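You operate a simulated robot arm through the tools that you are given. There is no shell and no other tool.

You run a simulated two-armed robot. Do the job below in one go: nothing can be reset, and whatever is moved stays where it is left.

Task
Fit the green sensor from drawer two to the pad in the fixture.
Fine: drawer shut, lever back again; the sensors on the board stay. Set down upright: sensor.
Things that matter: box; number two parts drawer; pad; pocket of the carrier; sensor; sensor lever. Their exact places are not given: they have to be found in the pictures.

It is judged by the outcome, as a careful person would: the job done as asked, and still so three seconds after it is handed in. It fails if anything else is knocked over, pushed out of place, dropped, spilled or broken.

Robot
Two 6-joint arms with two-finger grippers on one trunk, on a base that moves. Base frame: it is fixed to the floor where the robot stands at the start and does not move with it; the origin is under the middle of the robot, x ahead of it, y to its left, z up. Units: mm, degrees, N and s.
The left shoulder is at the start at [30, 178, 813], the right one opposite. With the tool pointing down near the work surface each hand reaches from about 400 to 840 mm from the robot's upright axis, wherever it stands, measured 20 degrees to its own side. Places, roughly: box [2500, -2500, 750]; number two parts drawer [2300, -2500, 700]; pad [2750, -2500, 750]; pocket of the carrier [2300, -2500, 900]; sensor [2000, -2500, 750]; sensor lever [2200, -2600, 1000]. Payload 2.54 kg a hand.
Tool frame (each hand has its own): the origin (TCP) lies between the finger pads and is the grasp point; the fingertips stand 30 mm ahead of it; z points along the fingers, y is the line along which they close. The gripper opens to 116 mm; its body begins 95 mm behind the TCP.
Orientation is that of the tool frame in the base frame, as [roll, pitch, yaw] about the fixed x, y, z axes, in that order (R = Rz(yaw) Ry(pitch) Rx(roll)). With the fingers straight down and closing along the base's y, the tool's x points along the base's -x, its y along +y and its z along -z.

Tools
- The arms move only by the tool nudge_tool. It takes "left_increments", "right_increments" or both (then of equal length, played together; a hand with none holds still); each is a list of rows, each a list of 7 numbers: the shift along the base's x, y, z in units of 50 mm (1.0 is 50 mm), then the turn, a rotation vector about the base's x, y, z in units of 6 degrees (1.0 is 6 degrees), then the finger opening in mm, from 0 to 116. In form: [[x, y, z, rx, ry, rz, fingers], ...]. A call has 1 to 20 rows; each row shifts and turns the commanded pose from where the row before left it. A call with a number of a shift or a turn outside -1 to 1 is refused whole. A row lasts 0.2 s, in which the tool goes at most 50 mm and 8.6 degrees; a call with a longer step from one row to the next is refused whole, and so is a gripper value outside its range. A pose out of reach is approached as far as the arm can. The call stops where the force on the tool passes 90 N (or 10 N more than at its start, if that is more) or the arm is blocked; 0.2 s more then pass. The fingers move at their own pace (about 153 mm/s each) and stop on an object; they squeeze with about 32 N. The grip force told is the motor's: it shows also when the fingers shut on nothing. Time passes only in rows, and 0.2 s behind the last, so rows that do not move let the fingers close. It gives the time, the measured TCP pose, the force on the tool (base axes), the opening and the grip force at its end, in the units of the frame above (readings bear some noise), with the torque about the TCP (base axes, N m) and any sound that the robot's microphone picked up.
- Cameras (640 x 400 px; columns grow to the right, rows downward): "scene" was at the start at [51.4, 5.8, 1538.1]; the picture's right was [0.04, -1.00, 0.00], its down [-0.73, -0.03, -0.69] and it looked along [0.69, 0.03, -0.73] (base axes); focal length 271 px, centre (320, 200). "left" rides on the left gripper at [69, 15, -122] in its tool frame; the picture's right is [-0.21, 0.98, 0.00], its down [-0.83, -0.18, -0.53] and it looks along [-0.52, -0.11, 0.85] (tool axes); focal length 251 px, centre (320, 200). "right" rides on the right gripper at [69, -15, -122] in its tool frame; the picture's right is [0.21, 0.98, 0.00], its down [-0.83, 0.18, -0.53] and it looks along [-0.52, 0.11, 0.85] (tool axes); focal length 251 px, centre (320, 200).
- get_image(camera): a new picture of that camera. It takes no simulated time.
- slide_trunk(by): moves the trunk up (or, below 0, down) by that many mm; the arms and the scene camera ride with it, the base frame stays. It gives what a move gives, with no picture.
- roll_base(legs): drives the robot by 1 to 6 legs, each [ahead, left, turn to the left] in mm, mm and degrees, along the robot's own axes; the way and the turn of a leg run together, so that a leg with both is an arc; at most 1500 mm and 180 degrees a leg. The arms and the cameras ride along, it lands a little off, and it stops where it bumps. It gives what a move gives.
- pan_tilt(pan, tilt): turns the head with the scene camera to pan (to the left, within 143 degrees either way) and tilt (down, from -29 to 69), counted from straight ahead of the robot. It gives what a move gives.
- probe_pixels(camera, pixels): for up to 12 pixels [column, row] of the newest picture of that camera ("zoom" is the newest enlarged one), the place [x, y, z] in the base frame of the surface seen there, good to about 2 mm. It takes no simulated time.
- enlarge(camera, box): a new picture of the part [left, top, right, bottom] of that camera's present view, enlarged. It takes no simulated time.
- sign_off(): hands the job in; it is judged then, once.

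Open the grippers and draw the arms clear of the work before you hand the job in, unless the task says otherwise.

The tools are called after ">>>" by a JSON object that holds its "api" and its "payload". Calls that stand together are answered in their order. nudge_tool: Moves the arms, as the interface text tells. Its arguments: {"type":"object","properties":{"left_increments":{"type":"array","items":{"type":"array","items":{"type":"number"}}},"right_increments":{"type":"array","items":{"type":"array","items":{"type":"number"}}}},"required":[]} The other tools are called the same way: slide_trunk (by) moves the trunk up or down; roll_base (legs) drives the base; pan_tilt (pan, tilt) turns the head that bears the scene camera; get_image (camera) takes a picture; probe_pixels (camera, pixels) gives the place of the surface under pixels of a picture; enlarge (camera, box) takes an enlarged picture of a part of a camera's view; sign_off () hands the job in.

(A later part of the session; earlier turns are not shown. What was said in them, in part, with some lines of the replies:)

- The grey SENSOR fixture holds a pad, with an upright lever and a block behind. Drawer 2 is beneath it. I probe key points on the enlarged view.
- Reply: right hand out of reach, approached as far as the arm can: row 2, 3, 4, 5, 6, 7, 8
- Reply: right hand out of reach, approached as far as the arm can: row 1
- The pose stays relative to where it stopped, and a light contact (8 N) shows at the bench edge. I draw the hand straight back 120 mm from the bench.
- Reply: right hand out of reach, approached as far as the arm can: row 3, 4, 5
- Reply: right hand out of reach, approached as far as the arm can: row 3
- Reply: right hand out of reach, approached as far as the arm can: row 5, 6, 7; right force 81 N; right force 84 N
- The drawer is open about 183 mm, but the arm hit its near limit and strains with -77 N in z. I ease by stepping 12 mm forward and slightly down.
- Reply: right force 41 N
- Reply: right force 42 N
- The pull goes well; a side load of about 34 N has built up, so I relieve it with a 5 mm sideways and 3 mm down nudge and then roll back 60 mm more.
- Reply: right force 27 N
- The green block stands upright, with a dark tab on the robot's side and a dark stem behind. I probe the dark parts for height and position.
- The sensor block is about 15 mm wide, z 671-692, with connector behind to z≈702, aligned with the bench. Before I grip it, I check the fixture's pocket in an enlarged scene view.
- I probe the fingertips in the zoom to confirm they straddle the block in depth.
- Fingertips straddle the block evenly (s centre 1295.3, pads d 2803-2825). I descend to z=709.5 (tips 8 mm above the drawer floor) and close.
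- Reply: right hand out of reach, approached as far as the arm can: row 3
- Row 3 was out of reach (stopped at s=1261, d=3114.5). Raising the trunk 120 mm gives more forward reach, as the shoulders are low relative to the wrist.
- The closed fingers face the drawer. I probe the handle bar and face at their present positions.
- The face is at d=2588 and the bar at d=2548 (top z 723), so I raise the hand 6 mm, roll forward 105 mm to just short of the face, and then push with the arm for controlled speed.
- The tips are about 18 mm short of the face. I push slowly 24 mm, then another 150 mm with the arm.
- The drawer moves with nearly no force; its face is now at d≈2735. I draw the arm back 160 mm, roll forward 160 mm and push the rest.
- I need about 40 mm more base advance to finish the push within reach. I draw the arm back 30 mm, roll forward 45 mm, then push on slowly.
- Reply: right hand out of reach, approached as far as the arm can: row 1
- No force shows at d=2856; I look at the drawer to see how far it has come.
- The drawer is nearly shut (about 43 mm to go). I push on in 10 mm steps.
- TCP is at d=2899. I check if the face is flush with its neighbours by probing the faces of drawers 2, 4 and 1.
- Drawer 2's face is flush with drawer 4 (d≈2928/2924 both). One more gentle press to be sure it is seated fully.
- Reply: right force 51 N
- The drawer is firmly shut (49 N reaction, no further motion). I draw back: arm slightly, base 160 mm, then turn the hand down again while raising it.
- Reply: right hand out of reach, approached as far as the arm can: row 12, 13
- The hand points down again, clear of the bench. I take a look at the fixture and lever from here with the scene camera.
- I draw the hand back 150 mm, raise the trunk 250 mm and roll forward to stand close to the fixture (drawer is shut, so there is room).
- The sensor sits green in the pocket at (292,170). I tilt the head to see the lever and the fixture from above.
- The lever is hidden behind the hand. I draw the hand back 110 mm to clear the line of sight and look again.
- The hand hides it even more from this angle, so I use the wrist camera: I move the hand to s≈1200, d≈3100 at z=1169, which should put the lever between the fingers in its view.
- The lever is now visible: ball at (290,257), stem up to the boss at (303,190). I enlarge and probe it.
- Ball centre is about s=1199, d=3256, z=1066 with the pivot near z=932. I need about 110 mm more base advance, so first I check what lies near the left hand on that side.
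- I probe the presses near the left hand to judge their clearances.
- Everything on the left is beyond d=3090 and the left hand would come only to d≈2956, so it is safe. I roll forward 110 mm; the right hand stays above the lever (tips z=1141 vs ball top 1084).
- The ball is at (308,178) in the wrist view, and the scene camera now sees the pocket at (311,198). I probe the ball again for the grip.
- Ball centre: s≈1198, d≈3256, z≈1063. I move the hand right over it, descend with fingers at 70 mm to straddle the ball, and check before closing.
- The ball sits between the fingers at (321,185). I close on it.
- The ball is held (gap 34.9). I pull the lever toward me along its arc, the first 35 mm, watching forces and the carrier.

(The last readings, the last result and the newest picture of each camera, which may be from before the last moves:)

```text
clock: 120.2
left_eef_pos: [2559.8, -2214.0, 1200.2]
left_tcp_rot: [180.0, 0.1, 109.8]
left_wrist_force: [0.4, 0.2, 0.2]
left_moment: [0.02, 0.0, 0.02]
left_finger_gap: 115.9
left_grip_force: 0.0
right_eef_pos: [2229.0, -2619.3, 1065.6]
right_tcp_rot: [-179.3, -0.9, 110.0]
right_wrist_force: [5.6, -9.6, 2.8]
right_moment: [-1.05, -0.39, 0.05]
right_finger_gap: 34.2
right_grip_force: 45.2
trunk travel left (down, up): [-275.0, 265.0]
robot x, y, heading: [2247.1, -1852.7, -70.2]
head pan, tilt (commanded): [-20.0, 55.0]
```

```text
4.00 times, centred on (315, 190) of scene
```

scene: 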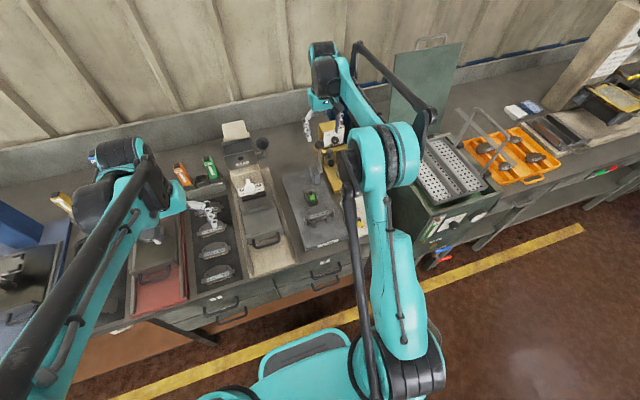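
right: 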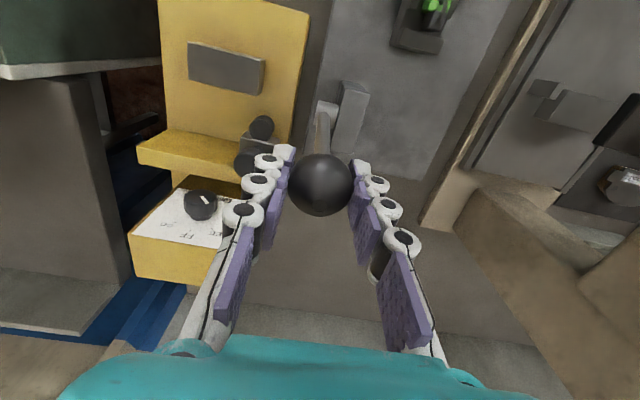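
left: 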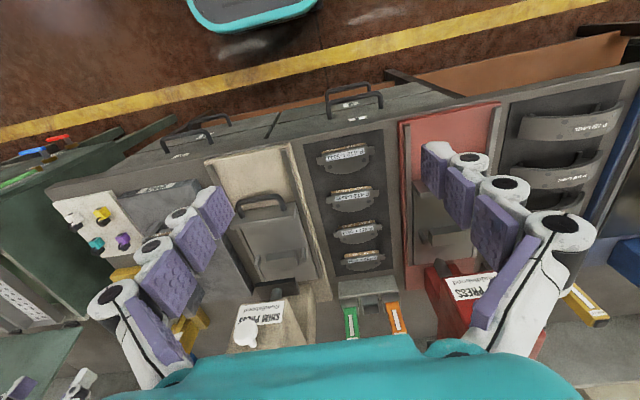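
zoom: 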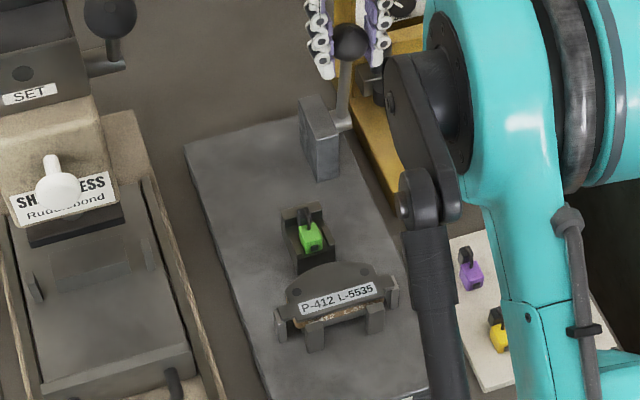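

The carrier moves toward the pad as the lever comes forward, with about 11 N. I go on for another 45 mm of the arc.

>>> {"api": "nudge_tool", "payload": {"right_increments": [[-0.078, 0.214, -0.052, 0, 0, 0, 15], [-0.076, 0.209, -0.07, 0, 0, 0, 15], [-0.074, 0.203, -0.09, 0, 0, 0, 15], [-0.071, 0.195, -0.108, 0, 0, 0, 15]]}}

>>> {"api": "enlarge", "payload": {"camera": "scene", "box": [270, 140, 360, 240]}}

```text
clock: 121.2
left_eef_pos: [2560.4, -2213.1, 1201.1]
left_tcp_rot: [180.0, 0.2, 109.9]
left_wrist_force: [0.1, -0.7, -0.8]
left_moment: [0.03, 0.03, 0.02]
left_finger_gap: 115.8
left_grip_force: 0.0
right_eef_pos: [2213.2, -2574.3, 1051.0]
right_tcp_rot: [-179.3, -0.7, 110.0]
right_wrist_force: [4.8, -1.6, 16.2]
right_moment: [-1.52, -0.52, -0.02]
right_finger_gap: 34.7
right_grip_force: 45.5
trunk travel left (down, up): [-275.0, 265.0]
robot x, y, heading: [2252.1, -1852.6, -70.0]
head pan, tilt (commanded): [-20.0, 55.0]
```

```text
4.00 times, centred on (315, 190) of scene
```

zoom: 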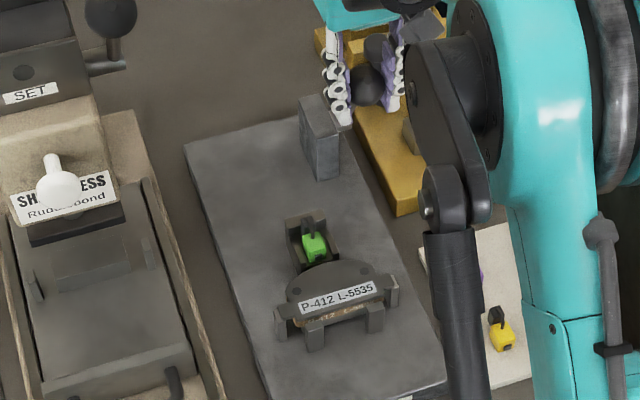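

The carrier is now close behind the pad (sensor at zoom (315,245)). I continue with three more arc steps.

>>> {"api": "nudge_tool", "payload": {"right_increments": [[-0.068, 0.186, -0.1, 0, 0, 0, 15], [-0.063, 0.173, -0.125, 0, 0, 0, 15], [-0.06, 0.164, -0.144, 0, 0, 0, 15]]}}

>>> {"api": "enlarge", "payload": {"camera": "scene", "box": [270, 140, 360, 240]}}

```text
clock: 122.0
left_eef_pos: [2561.8, -2211.3, 1201.2]
left_tcp_rot: [-180.0, 0.1, 109.9]
left_wrist_force: [0.4, 0.8, 0.0]
left_moment: [0.0, 0.01, 0.0]
left_finger_gap: 115.8
left_grip_force: 0.1
right_eef_pos: [2204.2, -2548.2, 1031.8]
right_tcp_rot: [-179.3, -0.8, 110.1]
right_wrist_force: [8.7, -1.2, 13.2]
right_moment: [-1.35, -0.6, -0.03]
right_finger_gap: 35.4
right_grip_force: 45.0
trunk travel left (down, up): [-275.0, 265.0]
robot x, y, heading: [2248.3, -1854.3, -70.4]
head pan, tilt (commanded): [-20.0, 55.0]
```

```text
4.00 times, centred on (315, 190) of scene
```

zoom: 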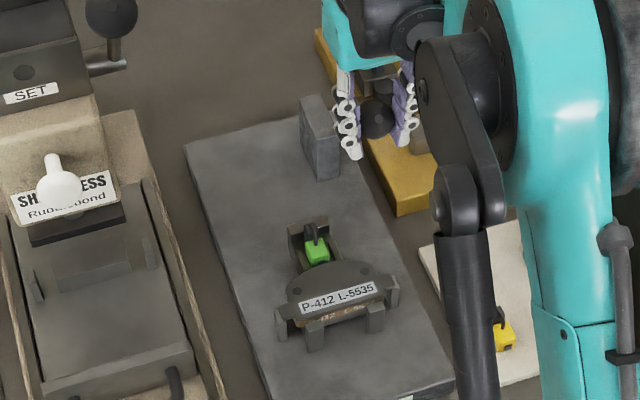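

Sensor is nearly at the pad. I go on two more steps and zoom in closely.

>>> {"api": "nudge_tool", "payload": {"right_increments": [[-0.053, 0.147, -0.155, 0, 0, 0, 15], [-0.049, 0.135, -0.17, 0, 0, 0, 15]]}}

>>> {"api": "enlarge", "payload": {"camera": "scene", "box": [290, 180, 340, 230]}}

```text
clock: 122.6
left_eef_pos: [2562.4, -2213.2, 1201.0]
left_tcp_rot: [-180.0, -0.1, 109.9]
left_wrist_force: [0.6, 0.7, -0.3]
left_moment: [0.02, -0.03, -0.01]
left_finger_gap: 116.1
left_grip_force: 0.0
right_eef_pos: [2199.6, -2536.8, 1015.7]
right_tcp_rot: [-179.3, -0.8, 110.1]
right_wrist_force: [16.5, -11.2, 17.8]
right_moment: [-0.26, -0.04, 0.06]
right_finger_gap: 36.6
right_grip_force: 44.9
trunk travel left (down, up): [-275.0, 265.0]
robot x, y, heading: [2249.9, -1851.9, -70.1]
head pan, tilt (commanded): [-20.0, 55.0]
```

```text
8.00 times, centred on (315, 205) of scene
```

zoom: 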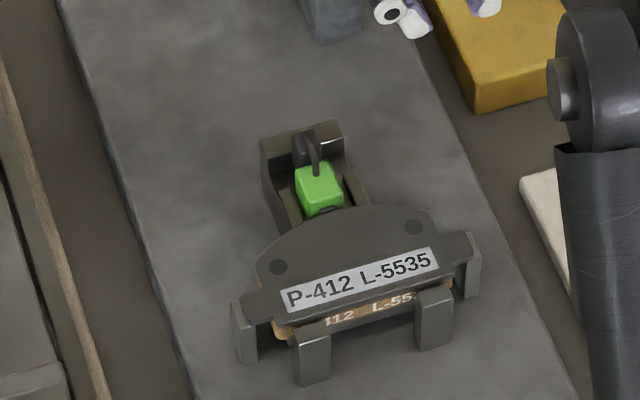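

No click yet; the sensor's front is right at the pad edge. I pull one step further at a time.

>>> {"api": "nudge_tool", "payload": {"right_increments": [[-0.044, 0.12, -0.18, 0, 0, 0, 15]]}}

>>> {"api": "enlarge", "payload": {"camera": "scene", "box": [290, 180, 340, 230]}}

```text
clock: 123.0
left_eef_pos: [2559.5, -2211.9, 1202.7]
left_tcp_rot: [-180.0, 0.1, 109.8]
left_wrist_force: [-0.2, -0.6, 0.2]
left_moment: [0.05, -0.01, 0.01]
left_finger_gap: 116.2
left_grip_force: 0.1
right_eef_pos: [2194.7, -2526.7, 1005.9]
right_tcp_rot: [-179.4, -1.1, 110.0]
right_wrist_force: [10.9, 14.2, 6.4]
right_moment: [-0.2, 0.03, 0.34]
right_finger_gap: 28.3
right_grip_force: 7.4
trunk travel left (down, up): [-275.0, 265.0]
robot x, y, heading: [2249.0, -1849.7, -70.1]
head pan, tilt (commanded): [-20.0, 55.0]
```

```text
8.00 times, centred on (315, 205) of scene
```

zoom: 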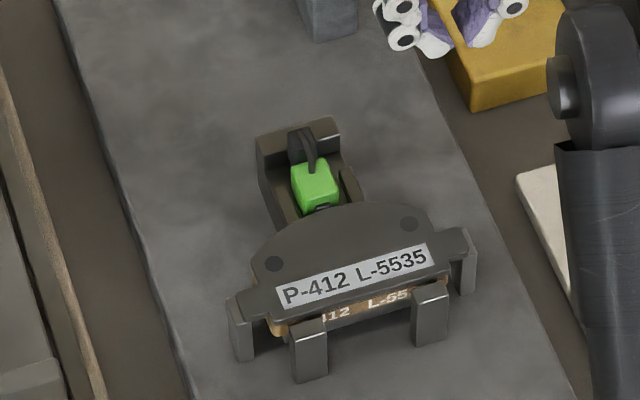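

The grip opening fell to 28 mm with low force: the fingers are slipping off the ball. I look with the wrist camera.

>>> {"api": "get_image", "payload": {"camera": "right"}}

>>> {"api": "get_image", "payload": {"camera": "scene"}}

```text
taken
```

right: 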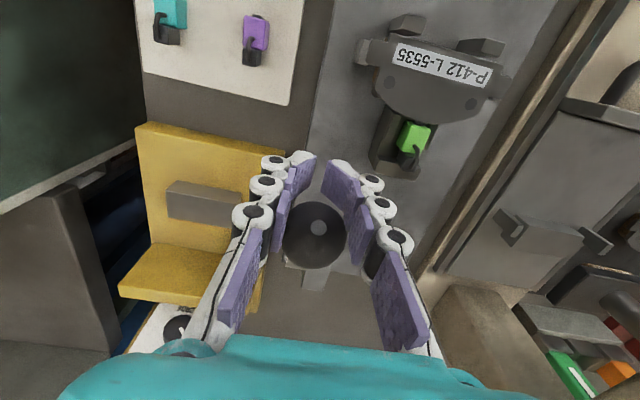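

```text
taken
```

scene: 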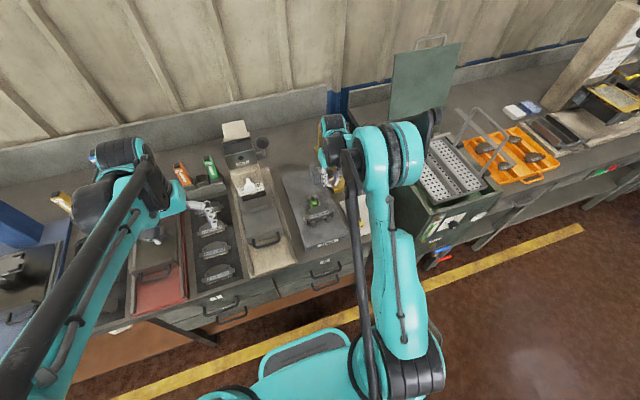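

The ball slipped to the far side of the fingertips when resistance rose. I take a close look at the sensor against the pad, at (412,140), and probe the ball's location.

>>> {"api": "enlarge", "payload": {"camera": "right", "box": [350, 20, 500, 190]}}

>>> {"api": "probe_pixels", "payload": {"camera": "right", "pixels": [[315, 235], [300, 235], [330, 235], [315, 215], [315, 255], [312, 278], [410, 135], [398, 125], [412, 155], [405, 122], [400, 115], [395, 165]]}}

```text
2.35 times, centred on (425, 105) of right
```

zoom: 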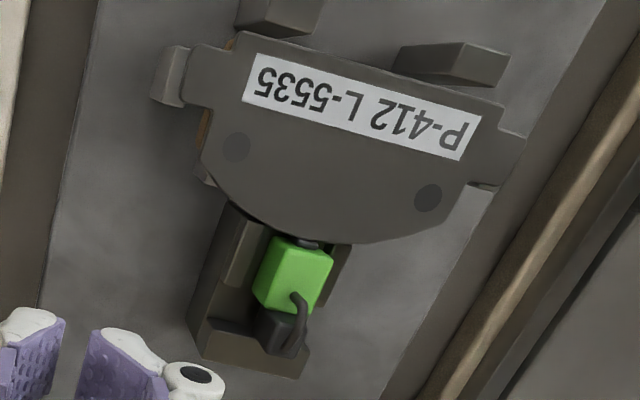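

```text
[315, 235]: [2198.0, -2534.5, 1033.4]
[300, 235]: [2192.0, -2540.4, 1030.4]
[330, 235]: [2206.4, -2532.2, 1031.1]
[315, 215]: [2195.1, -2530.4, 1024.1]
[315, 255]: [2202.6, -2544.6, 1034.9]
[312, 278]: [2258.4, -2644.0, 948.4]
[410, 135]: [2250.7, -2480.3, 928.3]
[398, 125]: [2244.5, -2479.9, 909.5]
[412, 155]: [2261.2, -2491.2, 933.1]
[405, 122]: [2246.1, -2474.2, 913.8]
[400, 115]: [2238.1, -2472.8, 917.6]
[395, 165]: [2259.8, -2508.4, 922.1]
```

The ball lagged behind: it now rests at about s=1199, d=3145, z=1019 (lever at ~49 degrees), with the sensor's tab at the pad edge, so more force is needed than my friction grip gives. I open, rise, close the fingers and place them above the ball to press it down.

>>> {"api": "nudge_tool", "payload": {"right_increments": [[0, 0, 0, 0, 0, 0, 50], [0, 0, 0, 0, 0, 0, 70], [0, 0, 0.8, 0, 0, 0, 70], [0, 0, 0.8, 0, 0, 0, 70], [0, 0, 0.1, 0, 0, 0, 20], [0.044, -0.5, 0, 0, 0, 0, 0], [0, -0.06, 0, 0, 0, 0, 0], [0, 0, 0, 0, 0, 0, 0]]}}

>>> {"api": "get_image", "payload": {"camera": "right"}}

>>> {"api": "enlarge", "payload": {"camera": "scene", "box": [270, 140, 360, 240]}}

```text
clock: 124.8
left_eef_pos: [2560.2, -2216.0, 1200.7]
left_tcp_rot: [179.9, 0.1, 109.9]
left_wrist_force: [-0.2, -0.1, -0.5]
left_moment: [0.02, 0.01, -0.01]
left_finger_gap: 115.9
left_grip_force: 0.0
right_eef_pos: [2199.1, -2555.0, 1089.3]
right_tcp_rot: [-179.4, -0.8, 110.0]
right_wrist_force: [-0.3, -0.9, -0.4]
right_moment: [0.01, 0.03, -0.02]
right_finger_gap: 0.0
right_grip_force: 28.5
trunk travel left (down, up): [-275.0, 265.0]
robot x, y, heading: [2248.0, -1853.5, -70.0]
head pan, tilt (commanded): [-20.0, 55.0]
```

```text
taken
```

right: 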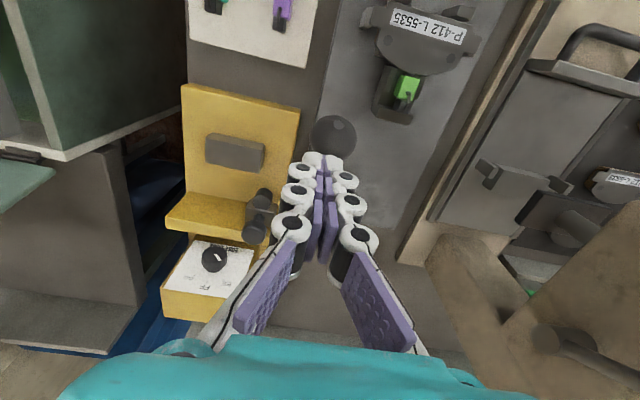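

```text
4.00 times, centred on (315, 190) of scene
```

zoom: 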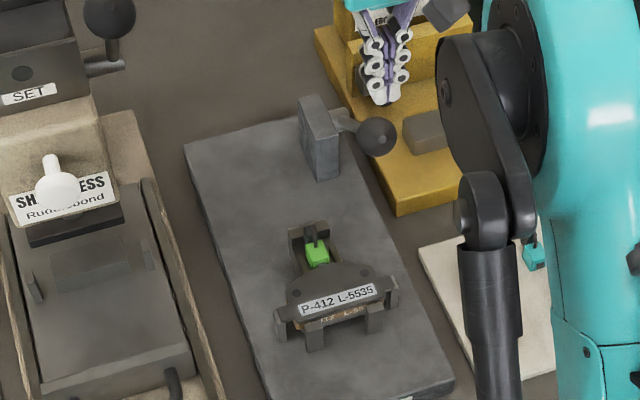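

The lever stays put. I probe the ball again in the wrist view at (335,137).

>>> {"api": "probe_pixels", "payload": {"camera": "right", "pixels": [[335, 137], [320, 137], [350, 137], [335, 122], [335, 148], [325, 158], [322, 165]]}}

>>> {"api": "probe_pixels", "payload": {"camera": "zoom", "pixels": [[378, 137], [378, 120], [378, 152], [345, 120], [362, 137], [394, 137], [385, 100], [300, 240], [310, 225], [330, 268], [345, 268], [318, 253]]}}

```text
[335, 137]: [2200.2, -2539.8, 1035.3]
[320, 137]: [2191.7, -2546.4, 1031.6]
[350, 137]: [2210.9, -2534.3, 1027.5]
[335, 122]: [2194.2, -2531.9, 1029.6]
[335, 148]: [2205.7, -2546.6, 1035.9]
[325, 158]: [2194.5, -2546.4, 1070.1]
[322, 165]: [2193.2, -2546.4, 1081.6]
```

```text
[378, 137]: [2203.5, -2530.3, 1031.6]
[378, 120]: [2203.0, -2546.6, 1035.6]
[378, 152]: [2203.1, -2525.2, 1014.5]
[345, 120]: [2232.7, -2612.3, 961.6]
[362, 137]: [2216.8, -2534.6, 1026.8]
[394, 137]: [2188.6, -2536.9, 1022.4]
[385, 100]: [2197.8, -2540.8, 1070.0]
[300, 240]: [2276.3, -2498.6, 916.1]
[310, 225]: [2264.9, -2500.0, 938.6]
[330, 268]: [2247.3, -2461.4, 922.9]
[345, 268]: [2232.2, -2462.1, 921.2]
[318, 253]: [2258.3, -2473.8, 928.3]
```

The ball's top is at z≈1037, d≈3146 and the left finger is right above and slightly behind it. I lower onto it and press along the arc in small steps.

>>> {"api": "nudge_tool", "payload": {"right_increments": [[0, 0, -0.3, 0, 0, 0, 0], [0, 0, -0.12, 0, 0, 0, 0], [-0.0226, 0.062, -0.078, 0, 0, 0, 0], [-0.0226, 0.062, -0.078, 0, 0, 0, 0], [0, 0, 0, 0, 0, 0, 0]]}}

>>> {"api": "enlarge", "payload": {"camera": "scene", "box": [270, 140, 360, 240]}}

```text
clock: 126.0
left_eef_pos: [2560.2, -2213.8, 1202.1]
left_tcp_rot: [-179.9, -0.1, 109.9]
left_wrist_force: [1.0, -0.4, -0.4]
left_moment: [0.01, -0.02, -0.01]
left_finger_gap: 116.0
left_grip_force: 0.0
right_eef_pos: [2196.7, -2553.0, 1062.1]
right_tcp_rot: [-179.3, -0.8, 110.0]
right_wrist_force: [0.4, -3.3, 8.1]
right_moment: [-0.11, -0.1, -0.06]
right_finger_gap: 0.0
right_grip_force: 28.6
trunk travel left (down, up): [-275.0, 265.0]
robot x, y, heading: [2247.1, -1855.2, -70.0]
head pan, tilt (commanded): [-20.0, 55.0]
```

```text
4.00 times, centred on (315, 190) of scene
```

zoom: 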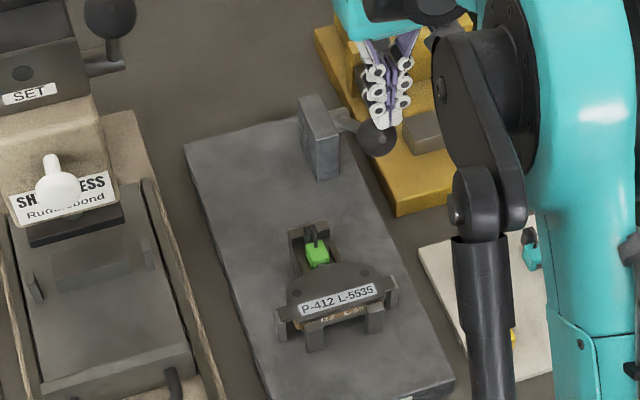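

In contact with 8 N. I press on along the arc in small steps.

>>> {"api": "nudge_tool", "payload": {"right_increments": [[-0.02, 0.056, -0.08, 0, 0, 0, 0], [-0.02, 0.056, -0.08, 0, 0, 0, 0], [-0.02, 0.056, -0.08, 0, 0, 0, 0], [0, 0, 0, 0, 0, 0, 0]]}}

>>> {"api": "enlarge", "payload": {"camera": "scene", "box": [270, 140, 360, 240]}}

```text
clock: 126.6
left_eef_pos: [2561.5, -2212.5, 1202.9]
left_tcp_rot: [180.0, 0.2, 109.9]
left_wrist_force: [-0.6, -0.3, -0.1]
left_moment: [0.0, 0.0, -0.02]
left_finger_gap: 115.9
left_grip_force: 0.1
right_eef_pos: [2195.1, -2550.5, 1061.8]
right_tcp_rot: [-179.2, 0.1, 110.0]
right_wrist_force: [3.3, -10.4, 46.7]
right_moment: [-0.26, -0.45, -0.05]
right_finger_gap: 0.0
right_grip_force: 28.9
trunk travel left (down, up): [-275.0, 265.0]
robot x, y, heading: [2249.5, -1855.2, -70.2]
head pan, tilt (commanded): [-20.0, 55.0]
stopped in row 3 (right hand): the force on the tool passed its limit at 102 N (the readings are from after the stop); the commanded pose is now the measured one
```

```text
4.00 times, centred on (315, 190) of scene
```

zoom: 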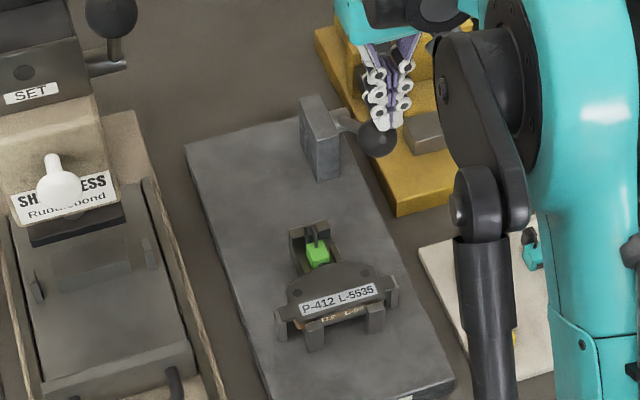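

Force passed 100 N with no lever motion: this is a hard stop. I lift off the ball and inspect the sensor and pad closely with the wrist camera.

>>> {"api": "nudge_tool", "payload": {"right_increments": [[0, 0, 0.3, 0, 0, 0, 0], [0, 0, 0.9, 0, 0, 0, 20], [0.62, -0.1, 0.5, 0, 0, 0, 60], [0.5, 0.6, 0, 0, 0, 0, 100], [0, 0.8, 0, 0, 0, 0, 100], [0, 0, 0, 0, 0, 0, 100]]}}

>>> {"api": "get_image", "payload": {"camera": "right"}}

```text
clock: 128.0
left_eef_pos: [2560.2, -2215.6, 1200.1]
left_tcp_rot: [-180.0, 0.0, 109.9]
left_wrist_force: [0.4, -0.3, 0.7]
left_moment: [0.03, 0.0, -0.02]
left_finger_gap: 116.2
left_grip_force: 0.1
right_eef_pos: [2250.2, -2486.9, 1140.7]
right_tcp_rot: [-179.2, -0.2, 110.1]
right_wrist_force: [0.8, 0.2, 0.0]
right_moment: [0.02, 0.0, -0.02]
right_finger_gap: 100.0
right_grip_force: 0.0
trunk travel left (down, up): [-275.0, 265.0]
robot x, y, heading: [2248.2, -1856.0, -70.0]
head pan, tilt (commanded): [-20.0, 55.0]
```

```text
taken
```

right: 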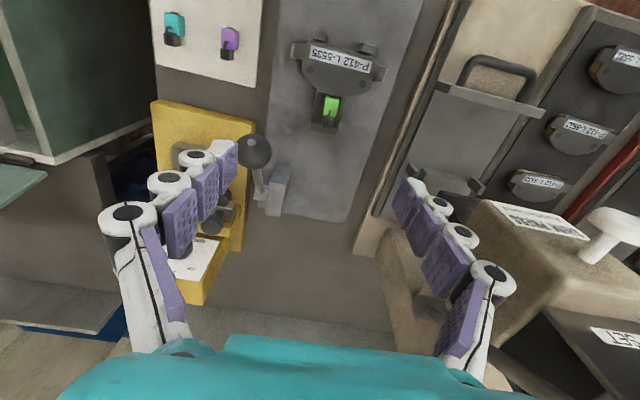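

>>> {"api": "enlarge", "payload": {"camera": "right", "box": [280, 30, 390, 150]}}

>>> {"api": "enlarge", "payload": {"camera": "scene", "box": [290, 180, 340, 230]}}

```text
3.33 times, centred on (335, 90) of right
```

zoom: 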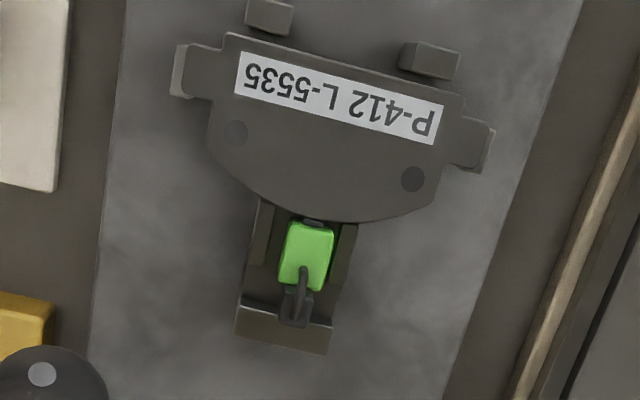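

```text
8.00 times, centred on (315, 205) of scene
```

zoom: 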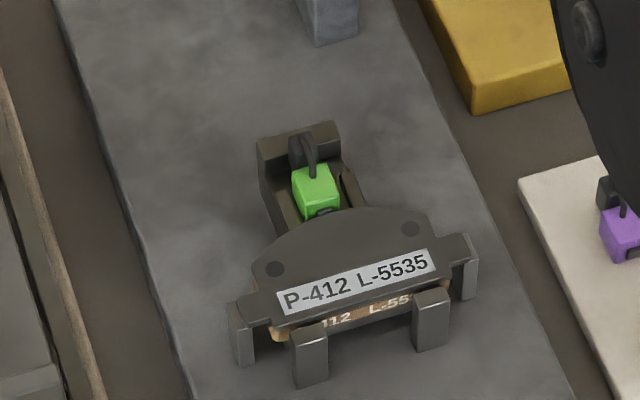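

I probe the tab, the pad's edge, the block and the back wall from the wrist picture.

>>> {"api": "enlarge", "payload": {"camera": "right", "box": [300, 80, 360, 140]}}

```text
6.67 times, centred on (330, 110) of right
```

zoom: 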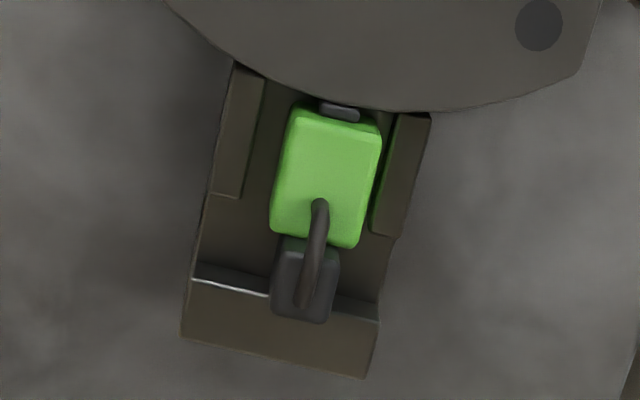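

>>> {"api": "probe_pixels", "payload": {"camera": "zoom", "pixels": [[340, 112], [335, 125], [325, 180], [300, 235], [300, 310], [320, 85], [390, 100], [260, 60], [235, 110], [405, 135], [230, 290], [350, 310]]}}

```text
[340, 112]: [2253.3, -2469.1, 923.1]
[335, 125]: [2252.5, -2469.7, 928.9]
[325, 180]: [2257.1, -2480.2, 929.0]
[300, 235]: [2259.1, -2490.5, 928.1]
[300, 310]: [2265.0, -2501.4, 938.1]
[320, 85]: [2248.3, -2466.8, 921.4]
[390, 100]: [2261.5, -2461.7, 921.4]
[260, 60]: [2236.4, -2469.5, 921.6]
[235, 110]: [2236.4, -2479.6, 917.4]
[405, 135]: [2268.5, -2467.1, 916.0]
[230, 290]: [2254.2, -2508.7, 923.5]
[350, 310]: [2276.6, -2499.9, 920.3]
```

The back wall moved 30 mm; the sensor is now clamped between wall and pad edge (tab d≈3088, pad edge ≈3087). The lever is at its end stop, so I now bring it back and watch whether the sensor stays on the pad: first re-grip the ball.

>>> {"api": "nudge_tool", "payload": {"right_increments": [[-0.466, -0.59, 0, 0, 0, 0, 70], [-0.466, -0.59, 0, 0, 0, 0, 70], [0, 0, -0.6, 0, 0, 0, 70], [0, 0, -0.6, 0, 0, 0, 70], [0, 0, -0.6, 0, 0, 0, 70], [0, 0, -0.56, 0, 0, 0, 70], [0, 0, 0, 0, 0, 0, 70]]}}

>>> {"api": "get_image", "payload": {"camera": "right"}}

```text
clock: 129.6
left_eef_pos: [2559.9, -2214.6, 1201.9]
left_tcp_rot: [180.0, 0.0, 109.7]
left_wrist_force: [-0.4, -1.0, -0.7]
left_moment: [0.01, 0.01, 0.01]
left_finger_gap: 115.7
left_grip_force: 0.0
right_eef_pos: [2204.0, -2545.3, 1025.8]
right_tcp_rot: [-179.2, -0.2, 110.0]
right_wrist_force: [0.7, -0.6, 0.6]
right_moment: [-0.01, -0.01, 0.03]
right_finger_gap: 70.0
right_grip_force: 0.0
trunk travel left (down, up): [-275.0, 265.0]
robot x, y, heading: [2248.3, -1854.0, -70.2]
head pan, tilt (commanded): [-20.0, 55.0]
```

```text
taken
```

right: 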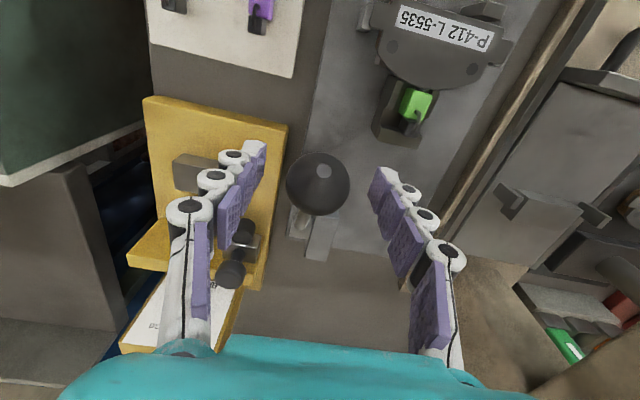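

The ball sits between the fingers. I close and push the lever back the first 15 degrees, then look at the sensor.

>>> {"api": "nudge_tool", "payload": {"right_increments": [[0, 0, 0, 0, 0, 0, 45], [0, 0, 0, 0, 0, 0, 25], [0, 0, 0, 0, 0, 0, 15], [0, 0, 0, 0, 0, 0, 15], [0.053, -0.147, 0.164, 0, 0, 0, 15], [0.0575, -0.158, 0.15, 0, 0, 0, 15], [0.062, -0.171, 0.132, 0, 0, 0, 15]]}}

>>> {"api": "enlarge", "payload": {"camera": "scene", "box": [270, 140, 360, 240]}}

>>> {"api": "enlarge", "payload": {"camera": "scene", "box": [290, 180, 340, 230]}}

```text
clock: 131.2
left_eef_pos: [2559.1, -2213.5, 1202.8]
left_tcp_rot: [-180.0, 0.1, 109.9]
left_wrist_force: [0.1, 0.0, -0.7]
left_moment: [0.02, -0.02, 0.0]
left_finger_gap: 116.1
left_grip_force: 0.0
right_eef_pos: [2211.7, -2568.3, 1047.3]
right_tcp_rot: [-179.2, -0.2, 109.9]
right_wrist_force: [-8.3, 9.2, -8.3]
right_moment: [1.23, 0.52, 0.03]
right_finger_gap: 36.0
right_grip_force: 44.3
trunk travel left (down, up): [-275.0, 265.0]
robot x, y, heading: [2247.0, -1855.9, -70.1]
head pan, tilt (commanded): [-20.0, 55.0]
```

```text
4.00 times, centred on (315, 190) of scene
```

zoom: 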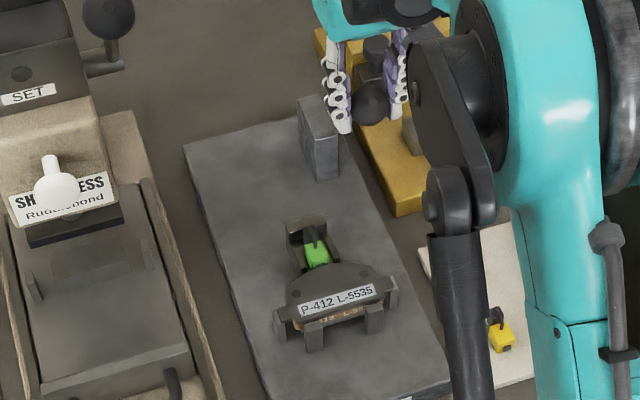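

```text
8.00 times, centred on (315, 205) of scene
```

zoom: 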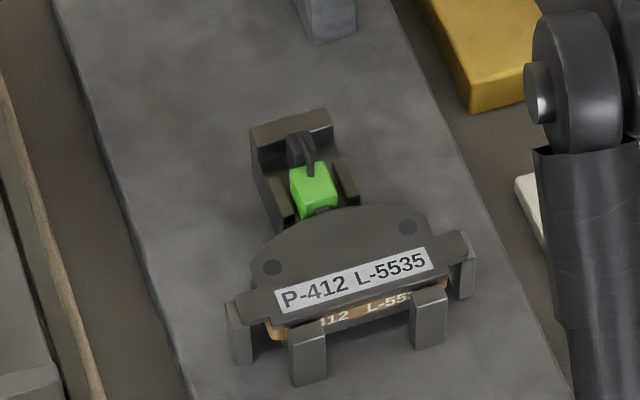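

The carrier moves back while the sensor stays at the pad — it has latched on. I take the lever the rest of the way back.

>>> {"api": "nudge_tool", "payload": {"right_increments": [[0.0657, -0.18, 0.118, 0, 0, 0, 15], [0.068, -0.188, 0.1, 0, 0, 0, 15], [0.072, -0.197, 0.084, 0, 0, 0, 15], [0.074, -0.203, 0.064, 0, 0, 0, 15]]}}

>>> {"api": "enlarge", "payload": {"camera": "scene", "box": [270, 140, 360, 240]}}

```text
clock: 132.2
left_eef_pos: [2559.4, -2213.0, 1202.6]
left_tcp_rot: [179.9, 0.1, 109.9]
left_wrist_force: [0.7, -0.5, 0.5]
left_moment: [-0.03, -0.04, 0.01]
left_finger_gap: 115.9
left_grip_force: 0.0
right_eef_pos: [2224.1, -2607.3, 1066.6]
right_tcp_rot: [-179.2, -0.1, 109.9]
right_wrist_force: [-12.5, 10.9, 4.9]
right_moment: [1.26, 0.54, 0.07]
right_finger_gap: 36.0
right_grip_force: 45.0
trunk travel left (down, up): [-275.0, 265.0]
robot x, y, heading: [2250.6, -1855.3, -69.8]
head pan, tilt (commanded): [-20.0, 55.0]
```

```text
4.00 times, centred on (315, 190) of scene
```

zoom: 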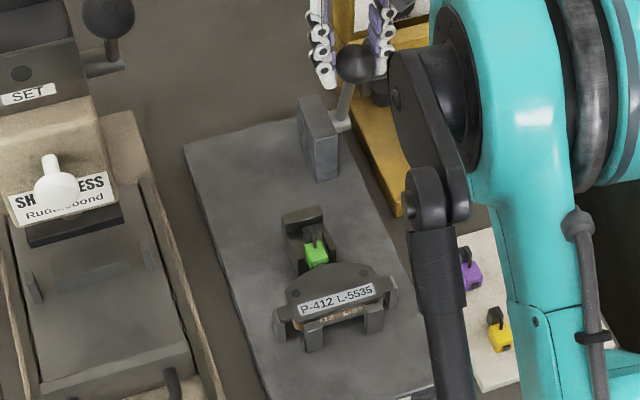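

The sensor remains on the pad. I push the lever the last 45 mm to its rest.

>>> {"api": "nudge_tool", "payload": {"right_increments": [[0.075, -0.207, 0.04, 0, 0, 0, 15], [0.077, -0.21, 0.02, 0, 0, 0, 15], [0.077, -0.212, 0.006, 0, 0, 0, 15], [0.077, -0.21, -0.01, 0, 0, 0, 15]]}}

>>> {"api": "enlarge", "payload": {"camera": "scene", "box": [270, 140, 360, 240]}}

```text
clock: 133.2
left_eef_pos: [2559.0, -2213.9, 1201.8]
left_tcp_rot: [180.0, 0.1, 109.9]
left_wrist_force: [0.5, -0.1, 0.2]
left_moment: [-0.04, -0.01, -0.01]
left_finger_gap: 115.9
left_grip_force: 0.1
right_eef_pos: [2240.7, -2651.6, 1067.9]
right_tcp_rot: [-179.2, 0.0, 110.0]
right_wrist_force: [-12.4, 0.3, 4.0]
right_moment: [0.27, 0.21, 0.32]
right_finger_gap: 32.1
right_grip_force: 45.1
trunk travel left (down, up): [-275.0, 265.0]
robot x, y, heading: [2249.2, -1858.5, -70.0]
head pan, tilt (commanded): [-20.0, 55.0]
```

```text
4.00 times, centred on (315, 190) of scene
```

zoom: 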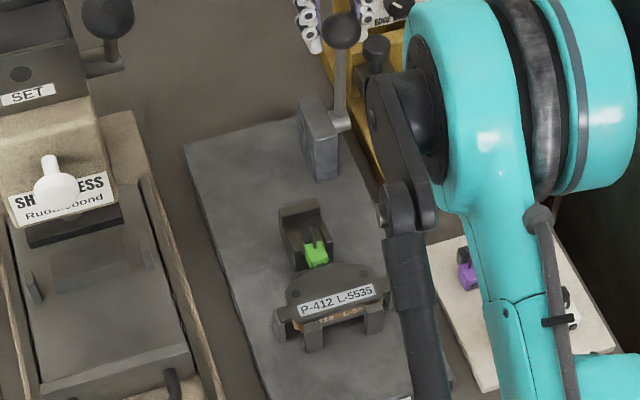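

The lever is almost upright but the ball slipped a little (gap 32), so it lags about 10 mm. I open, rise, go to the near side of the ball and close the fingers to push it fully back.

>>> {"api": "nudge_tool", "payload": {"right_increments": [[0, 0, 0, 0, 0, 0, 50], [0, 0, 0, 0, 0, 0, 70], [0, 0, 0.8, 0, 0, 0, 70], [0, 0, 0.8, 0, 0, 0, 70], [-0.2, 0.55, 0.2, 0, 0, 0, 40], [-0.2, 0.55, 0, 0, 0, 0, 0], [0, 0, 0, 0, 0, 0, 0], [0, 0, 0, 0, 0, 0, 0]]}}

>>> {"api": "get_image", "payload": {"camera": "right"}}

>>> {"api": "enlarge", "payload": {"camera": "scene", "box": [270, 140, 360, 240]}}

```text
clock: 135.0
left_eef_pos: [2560.8, -2213.9, 1202.6]
left_tcp_rot: [-180.0, 0.0, 109.8]
left_wrist_force: [0.1, 0.1, 0.1]
left_moment: [-0.02, -0.01, 0.02]
left_finger_gap: 116.2
left_grip_force: 0.0
right_eef_pos: [2221.9, -2592.7, 1158.6]
right_tcp_rot: [-179.2, -0.2, 110.0]
right_wrist_force: [-0.3, 0.0, 0.7]
right_moment: [-0.01, 0.02, -0.01]
right_finger_gap: 0.1
right_grip_force: 28.7
trunk travel left (down, up): [-275.0, 265.0]
robot x, y, heading: [2248.2, -1854.7, -69.9]
head pan, tilt (commanded): [-20.0, 55.0]
```

```text
taken
```

right: 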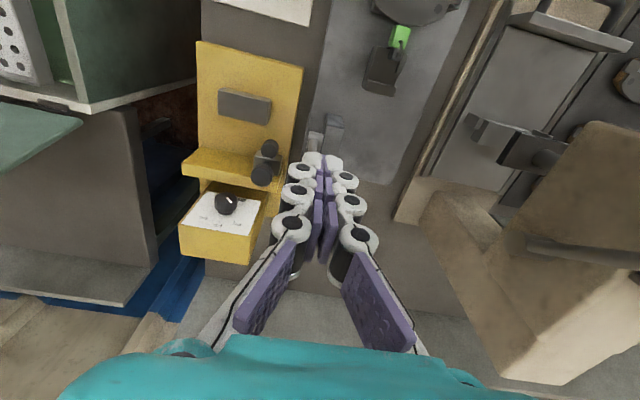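

```text
4.00 times, centred on (315, 190) of scene
```

zoom: 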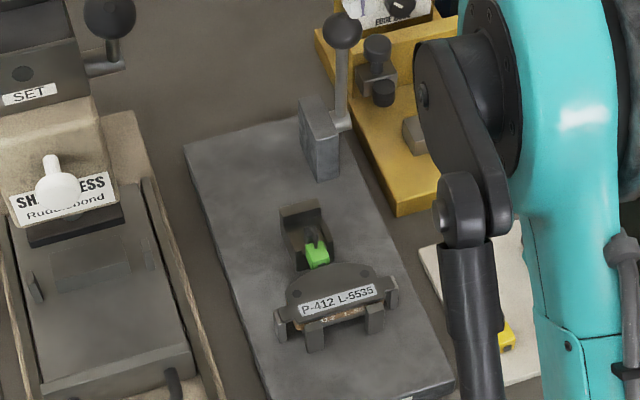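

I probe the ball, stem and carrier wall to see how far the lever is from its original rest.

>>> {"api": "probe_pixels", "payload": {"camera": "zoom", "pixels": [[342, 30], [342, 16], [340, 70], [340, 100], [300, 210], [300, 228], [284, 240], [330, 235], [318, 255], [335, 270], [290, 215], [315, 238]]}}

```text
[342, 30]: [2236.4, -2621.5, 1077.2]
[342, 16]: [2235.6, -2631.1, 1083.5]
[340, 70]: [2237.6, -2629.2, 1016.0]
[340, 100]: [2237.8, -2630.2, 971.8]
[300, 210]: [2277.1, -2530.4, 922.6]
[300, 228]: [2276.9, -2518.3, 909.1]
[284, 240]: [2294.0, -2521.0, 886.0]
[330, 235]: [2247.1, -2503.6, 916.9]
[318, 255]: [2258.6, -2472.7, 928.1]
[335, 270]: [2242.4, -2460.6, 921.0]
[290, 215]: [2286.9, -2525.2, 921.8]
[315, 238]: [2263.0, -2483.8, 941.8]
```

The lever stands about 6 degrees (ball ~13 mm, carrier ~5 mm) short of its original rest. I lower the closed fingers on the near side and push it back gently.

>>> {"api": "nudge_tool", "payload": {"right_increments": [[0, 0, -0.5, 0, 0, 0, 0], [0, 0, -0.5, 0, 0, 0, 0], [0, 0, -0.5, 0, 0, 0, 0], [0, 0, -0.42, 0, 0, 0, 0], [0.068, -0.188, 0, 0, 0, 0, 0], [0.055, -0.15, 0, 0, 0, 0, 0]]}}

>>> {"api": "nudge_tool", "payload": {"right_increments": [[0.034, -0.094, 0, 0, 0, 0, 0], [0.034, -0.094, 0, 0, 0, 0, 0]]}}

```text
clock: 136.4
left_eef_pos: [2559.4, -2214.0, 1202.7]
left_tcp_rot: [179.9, 0.1, 109.9]
left_wrist_force: [0.1, 0.2, 0.7]
left_moment: [0.01, 0.0, -0.01]
left_finger_gap: 116.1
left_grip_force: 0.1
right_eef_pos: [2228.5, -2611.6, 1063.2]
right_tcp_rot: [-179.2, -0.1, 110.0]
right_wrist_force: [-1.2, 2.5, 0.8]
right_moment: [0.02, -0.02, -0.03]
right_finger_gap: 0.0
right_grip_force: 28.3
trunk travel left (down, up): [-275.0, 265.0]
robot x, y, heading: [2247.3, -1854.8, -70.2]
head pan, tilt (commanded): [-20.0, 55.0]
```

```text
clock: 137.0
left_eef_pos: [2559.7, -2214.6, 1201.1]
left_tcp_rot: [-179.9, 0.0, 109.9]
left_wrist_force: [-0.3, -0.3, -0.1]
left_moment: [-0.01, 0.0, -0.01]
left_finger_gap: 116.1
left_grip_force: 0.1
right_eef_pos: [2231.4, -2620.3, 1062.9]
right_tcp_rot: [-179.2, -0.1, 109.9]
right_wrist_force: [-1.1, 3.0, 2.2]
right_moment: [-0.05, -0.01, 0.0]
right_finger_gap: 0.2
right_grip_force: 28.2
trunk travel left (down, up): [-275.0, 265.0]
robot x, y, heading: [2248.6, -1852.5, -70.4]
head pan, tilt (commanded): [-20.0, 55.0]
```

Contact with about 3 N as the lever moves. I continue in 3 mm steps until it meets its stop.

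>>> {"api": "nudge_tool", "payload": {"right_increments": [[0.02, -0.056, 0, 0, 0, 0, 0], [0.02, -0.056, 0, 0, 0, 0, 0]]}}

>>> {"api": "nudge_tool", "payload": {"right_increments": [[0.02, -0.056, 0, 0, 0, 0, 0], [0.014, -0.038, 0, 0, 0, 0, 0]]}}

>>> {"api": "enlarge", "payload": {"camera": "scene", "box": [270, 140, 360, 240]}}

```text
clock: 137.6
left_eef_pos: [2559.4, -2211.8, 1202.8]
left_tcp_rot: [-180.0, 0.2, 109.9]
left_wrist_force: [-0.2, -0.3, -0.4]
left_moment: [0.02, 0.01, 0.01]
left_finger_gap: 116.0
left_grip_force: 0.2
right_eef_pos: [2230.8, -2622.6, 1065.0]
right_tcp_rot: [-179.2, -0.3, 109.9]
right_wrist_force: [-9.6, 28.5, 1.0]
right_moment: [-0.1, -0.05, -0.04]
right_finger_gap: 0.2
right_grip_force: 28.5
trunk travel left (down, up): [-275.0, 265.0]
robot x, y, heading: [2247.0, -1854.5, -70.2]
head pan, tilt (commanded): [-20.0, 55.0]
```

```text
clock: 138.2
left_eef_pos: [2557.1, -2209.2, 1204.3]
left_tcp_rot: [179.8, 0.3, 109.8]
left_wrist_force: [-1.2, -0.6, 0.8]
left_moment: [0.0, -0.01, 0.03]
left_finger_gap: 116.1
left_grip_force: 0.0
right_eef_pos: [2232.0, -2623.0, 1065.4]
right_tcp_rot: [-179.3, -0.8, 109.9]
right_wrist_force: [-16.6, 61.5, -21.5]
right_moment: [0.2, 0.11, -0.06]
right_finger_gap: 6.1
right_grip_force: 28.7
trunk travel left (down, up): [-275.0, 265.0]
robot x, y, heading: [2246.8, -1854.6, -69.8]
head pan, tilt (commanded): [-20.0, 55.0]
```

```text
4.00 times, centred on (315, 190) of scene
```

zoom: 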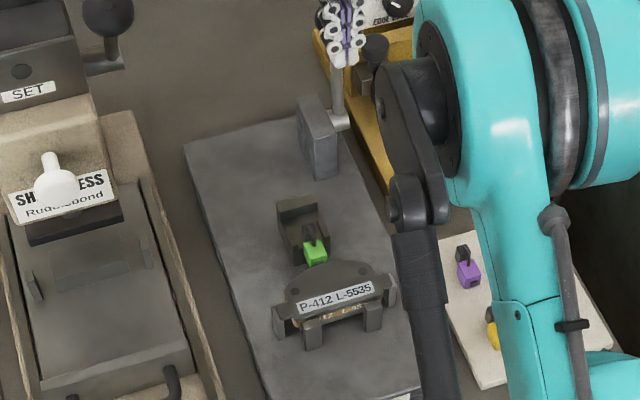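

The lever meets its stop (64 N). I ease off, rise clear and compare the lever and carrier with their original places.

>>> {"api": "nudge_tool", "payload": {"right_increments": [[-0.034, 0.094, 0, 0, 0, 0, 0], [-0.137, 0.376, 0, 0, 0, 0, 0], [0, 0, 0.7, 0, 0, 0, 0], [0, 0, 0.7, 0, 0, 0, 0], [0, 0, 0.7, 0, 0, 0, 0], [-0.274, 0.752, 0, 0, 0, 0, 30], [-0.274, 0.752, 0, 0, 0, 0, 40], [0, 0, 0, 0, 0, 0, 40]]}}

>>> {"api": "enlarge", "payload": {"camera": "scene", "box": [270, 140, 360, 240]}}

>>> {"api": "get_image", "payload": {"camera": "right"}}

```text
clock: 140.0
left_eef_pos: [2560.5, -2215.1, 1200.9]
left_tcp_rot: [-180.0, 0.0, 109.9]
left_wrist_force: [-0.8, 0.0, 0.3]
left_moment: [-0.02, 0.02, 0.02]
left_finger_gap: 116.1
left_grip_force: 0.0
right_eef_pos: [2200.0, -2533.6, 1168.2]
right_tcp_rot: [-179.2, -0.3, 110.0]
right_wrist_force: [0.2, 0.7, 0.9]
right_moment: [0.03, -0.02, 0.02]
right_finger_gap: 39.9
right_grip_force: 0.1
trunk travel left (down, up): [-275.0, 265.0]
robot x, y, heading: [2249.3, -1852.0, -70.1]
head pan, tilt (commanded): [-20.0, 55.0]
```

```text
4.00 times, centred on (315, 190) of scene
```

zoom: 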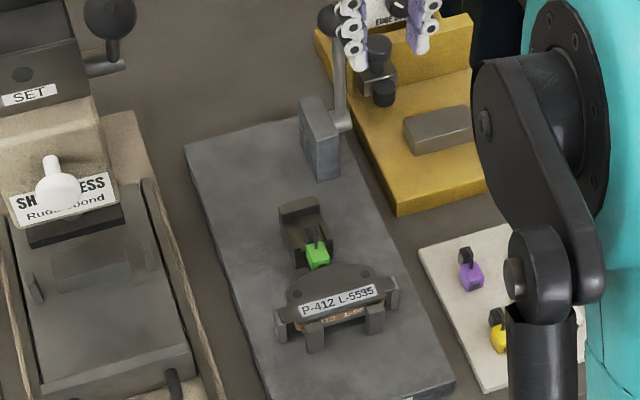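

```text
taken
```

right: 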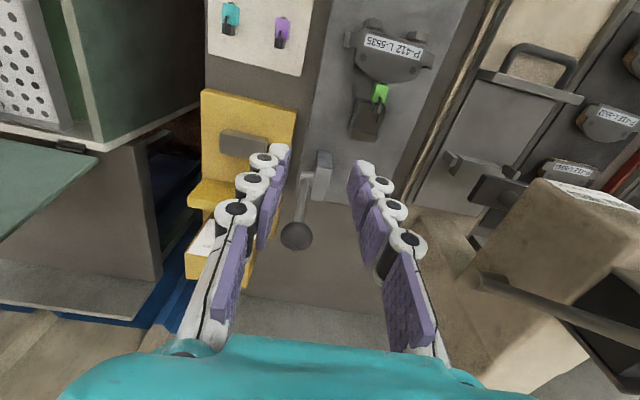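

I probe the lever's ball and stem, the carrier wall and the sensor in the wrist view.

>>> {"api": "probe_pixels", "payload": {"camera": "right", "pixels": [[297, 236], [297, 225], [297, 247], [302, 205], [304, 190], [306, 178], [365, 130], [362, 125], [380, 92], [378, 99], [385, 85]]}}

>>> {"api": "enlarge", "payload": {"camera": "right", "box": [340, 20, 440, 150]}}

```text
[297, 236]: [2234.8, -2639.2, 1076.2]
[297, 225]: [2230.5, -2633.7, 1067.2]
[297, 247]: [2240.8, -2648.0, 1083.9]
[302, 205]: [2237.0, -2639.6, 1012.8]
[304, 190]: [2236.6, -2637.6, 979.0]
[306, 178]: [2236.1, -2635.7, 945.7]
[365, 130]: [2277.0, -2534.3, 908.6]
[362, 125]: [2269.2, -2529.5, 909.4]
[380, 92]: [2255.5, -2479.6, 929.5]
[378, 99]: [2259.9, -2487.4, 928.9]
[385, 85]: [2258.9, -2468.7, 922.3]
```

```text
3.08 times, centred on (390, 85) of right
```

zoom: 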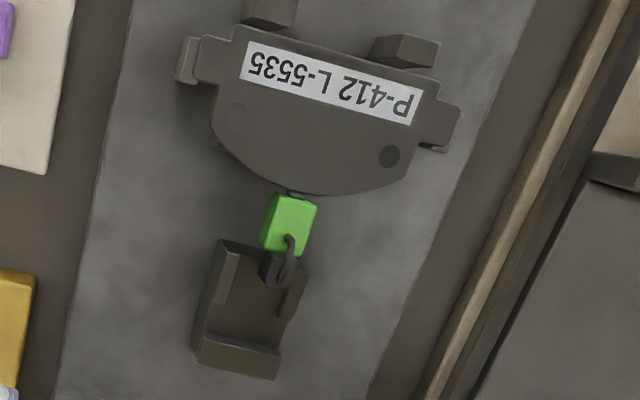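

The lever is back at its original rest (ball d=3244 vs 3246 before; stem the same) and the sensor is held level on the pad while the carrier has withdrawn. I draw the right hand back at height, open it, and roll away.

>>> {"api": "nudge_tool", "payload": {"right_increments": [[-0.274, 0.752, 0.1, 0, 0, 0, 60], [-0.274, 0.752, 0, 0, 0, 0, 80], [-0.274, 0.752, 0, 0, 0, 0, 100], [-0.274, 0.752, 0, 0, 0, 0, 100], [-0.274, 0.752, 0, 0, 0, 0, 100]]}}

>>> {"api": "roll_base", "payload": {"legs": [[-500, 0, 0]]}}

>>> {"api": "pan_tilt", "payload": {"pan": -15, "tilt": 40}}

>>> {"api": "get_image", "payload": {"camera": "scene"}}

```text
clock: 141.2
left_eef_pos: [2560.6, -2212.5, 1202.7]
left_tcp_rot: [180.0, 0.1, 109.9]
left_wrist_force: [-0.3, -0.5, 0.9]
left_moment: [-0.07, -0.03, 0.0]
left_finger_gap: 116.1
left_grip_force: 0.1
right_eef_pos: [2128.0, -2341.4, 1174.0]
right_tcp_rot: [-179.3, -0.1, 110.0]
right_wrist_force: [0.0, -0.3, -0.4]
right_moment: [-0.07, -0.02, 0.04]
right_finger_gap: 100.0
right_grip_force: 0.0
trunk travel left (down, up): [-275.0, 265.0]
robot x, y, heading: [2250.1, -1854.1, -70.1]
head pan, tilt (commanded): [-20.0, 55.0]
```

```text
clock: 144.1
left_eef_pos: [2390.0, -1746.0, 1201.8]
left_tcp_rot: [180.0, 0.2, 109.5]
left_wrist_force: [-1.0, 0.8, -0.2]
left_moment: [-0.05, 0.0, 0.01]
left_finger_gap: 116.4
left_grip_force: 0.0
right_eef_pos: [1957.4, -1871.9, 1172.4]
right_tcp_rot: [-179.2, -0.3, 109.6]
right_wrist_force: [0.4, 0.7, -0.2]
right_moment: [-0.02, 0.03, 0.03]
right_finger_gap: 100.2
right_grip_force: 0.0
trunk travel left (down, up): [-275.0, 265.0]
robot x, y, heading: [2079.3, -1385.9, -70.4]
head pan, tilt (commanded): [-20.0, 55.0]
```

```text
clock: 144.9
left_eef_pos: [2390.1, -1746.3, 1201.0]
left_tcp_rot: [-180.0, 0.1, 109.6]
left_wrist_force: [0.2, -0.1, -0.3]
left_moment: [-0.03, 0.01, -0.02]
left_finger_gap: 116.1
left_grip_force: 0.0
right_eef_pos: [1956.8, -1872.7, 1173.5]
right_tcp_rot: [-179.3, -0.2, 109.7]
right_wrist_force: [-0.6, -0.3, 0.0]
right_moment: [-0.04, 0.02, -0.02]
right_finger_gap: 100.3
right_grip_force: 0.0
trunk travel left (down, up): [-275.0, 265.0]
robot x, y, heading: [2079.1, -1383.7, -70.5]
head pan, tilt (commanded): [-15.0, 40.0]
```

```text
taken
```

scene: 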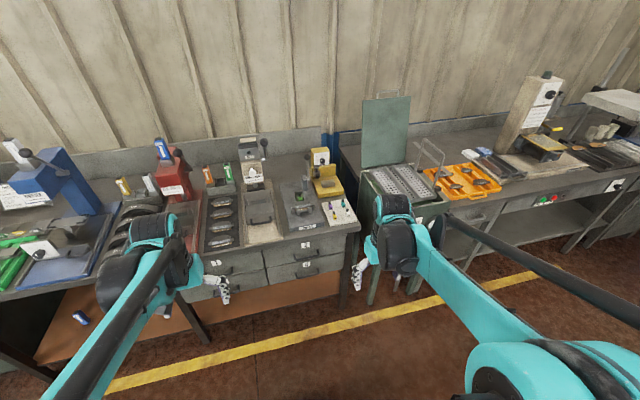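

The arms are clear. I enlarge the fixture, board and drawer for a final check.

>>> {"api": "enlarge", "payload": {"camera": "scene", "box": [270, 160, 365, 230]}}

>>> {"api": "enlarge", "payload": {"camera": "scene", "box": [195, 210, 365, 300]}}

```text
5.71 times, centred on (318, 195) of scene
```

zoom: 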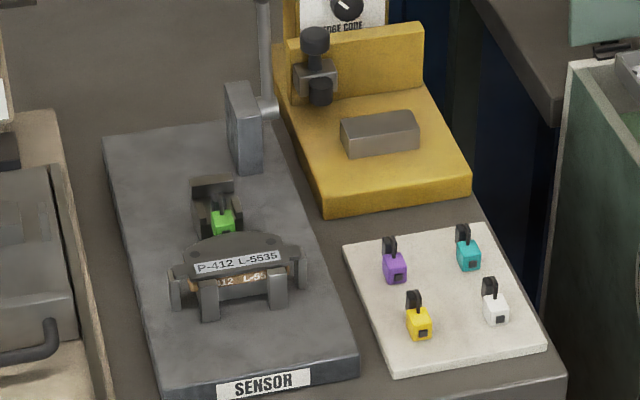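

```text
3.76 times, centred on (280, 255) of scene
```

zoom: 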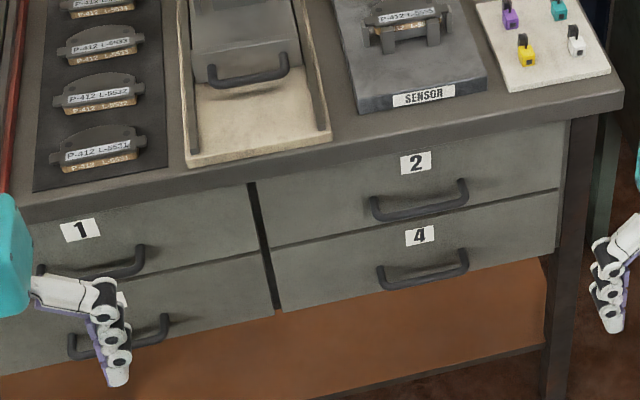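

Sensor stays on the pad, board sensors all stand, lever upright. I confirm that the drawer 2 face is flush with drawer 4 and drawer 1.

>>> {"api": "probe_pixels", "payload": {"camera": "zoom", "pixels": [[320, 200], [500, 165], [320, 270], [500, 230], [200, 225], [415, 163], [420, 237], [420, 208], [425, 278]]}}

```text
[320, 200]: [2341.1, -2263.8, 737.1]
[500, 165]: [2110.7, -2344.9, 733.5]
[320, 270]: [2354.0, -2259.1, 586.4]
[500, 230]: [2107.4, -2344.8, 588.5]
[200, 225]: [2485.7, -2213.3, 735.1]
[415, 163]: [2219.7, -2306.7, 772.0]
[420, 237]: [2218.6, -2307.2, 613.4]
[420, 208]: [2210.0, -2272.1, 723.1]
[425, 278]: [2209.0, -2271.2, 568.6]
```

Drawers 2 and 4 are flush (faces d≈2928/2925 vs 2928/2924), the lever is back, the sensor is on the pad, the board is untouched, and both hands are open and clear. I hand the job in.

>>> {"api": "sign_off", "payload": {}}

```text
The job is handed in.
```

The green sensor from drawer two is fitted to the pad. I placed it in the carrier pocket, pulled the lever to its stop, and it stayed level on the pad as the carrier withdrew. I heard no click, so I am judging the fit by that.

- **Drawer two:** it is shut, flush with drawer four.
- **Lever:** it is back at its original upright position, within about 2 mm by the camera.
- **Sensors on the board:** all four still stand where they were.
- **Robot:** both hands are open and drawn clear of the bench.

While turning to reach the drawer handle, the right hand touched the bench edge lightly (about 8 N). I saw nothing moved or damaged. The lever ball slipped out of the fingers once on the way forward and lagged once on the way back. I finished both strokes by pressing on the ball directly.
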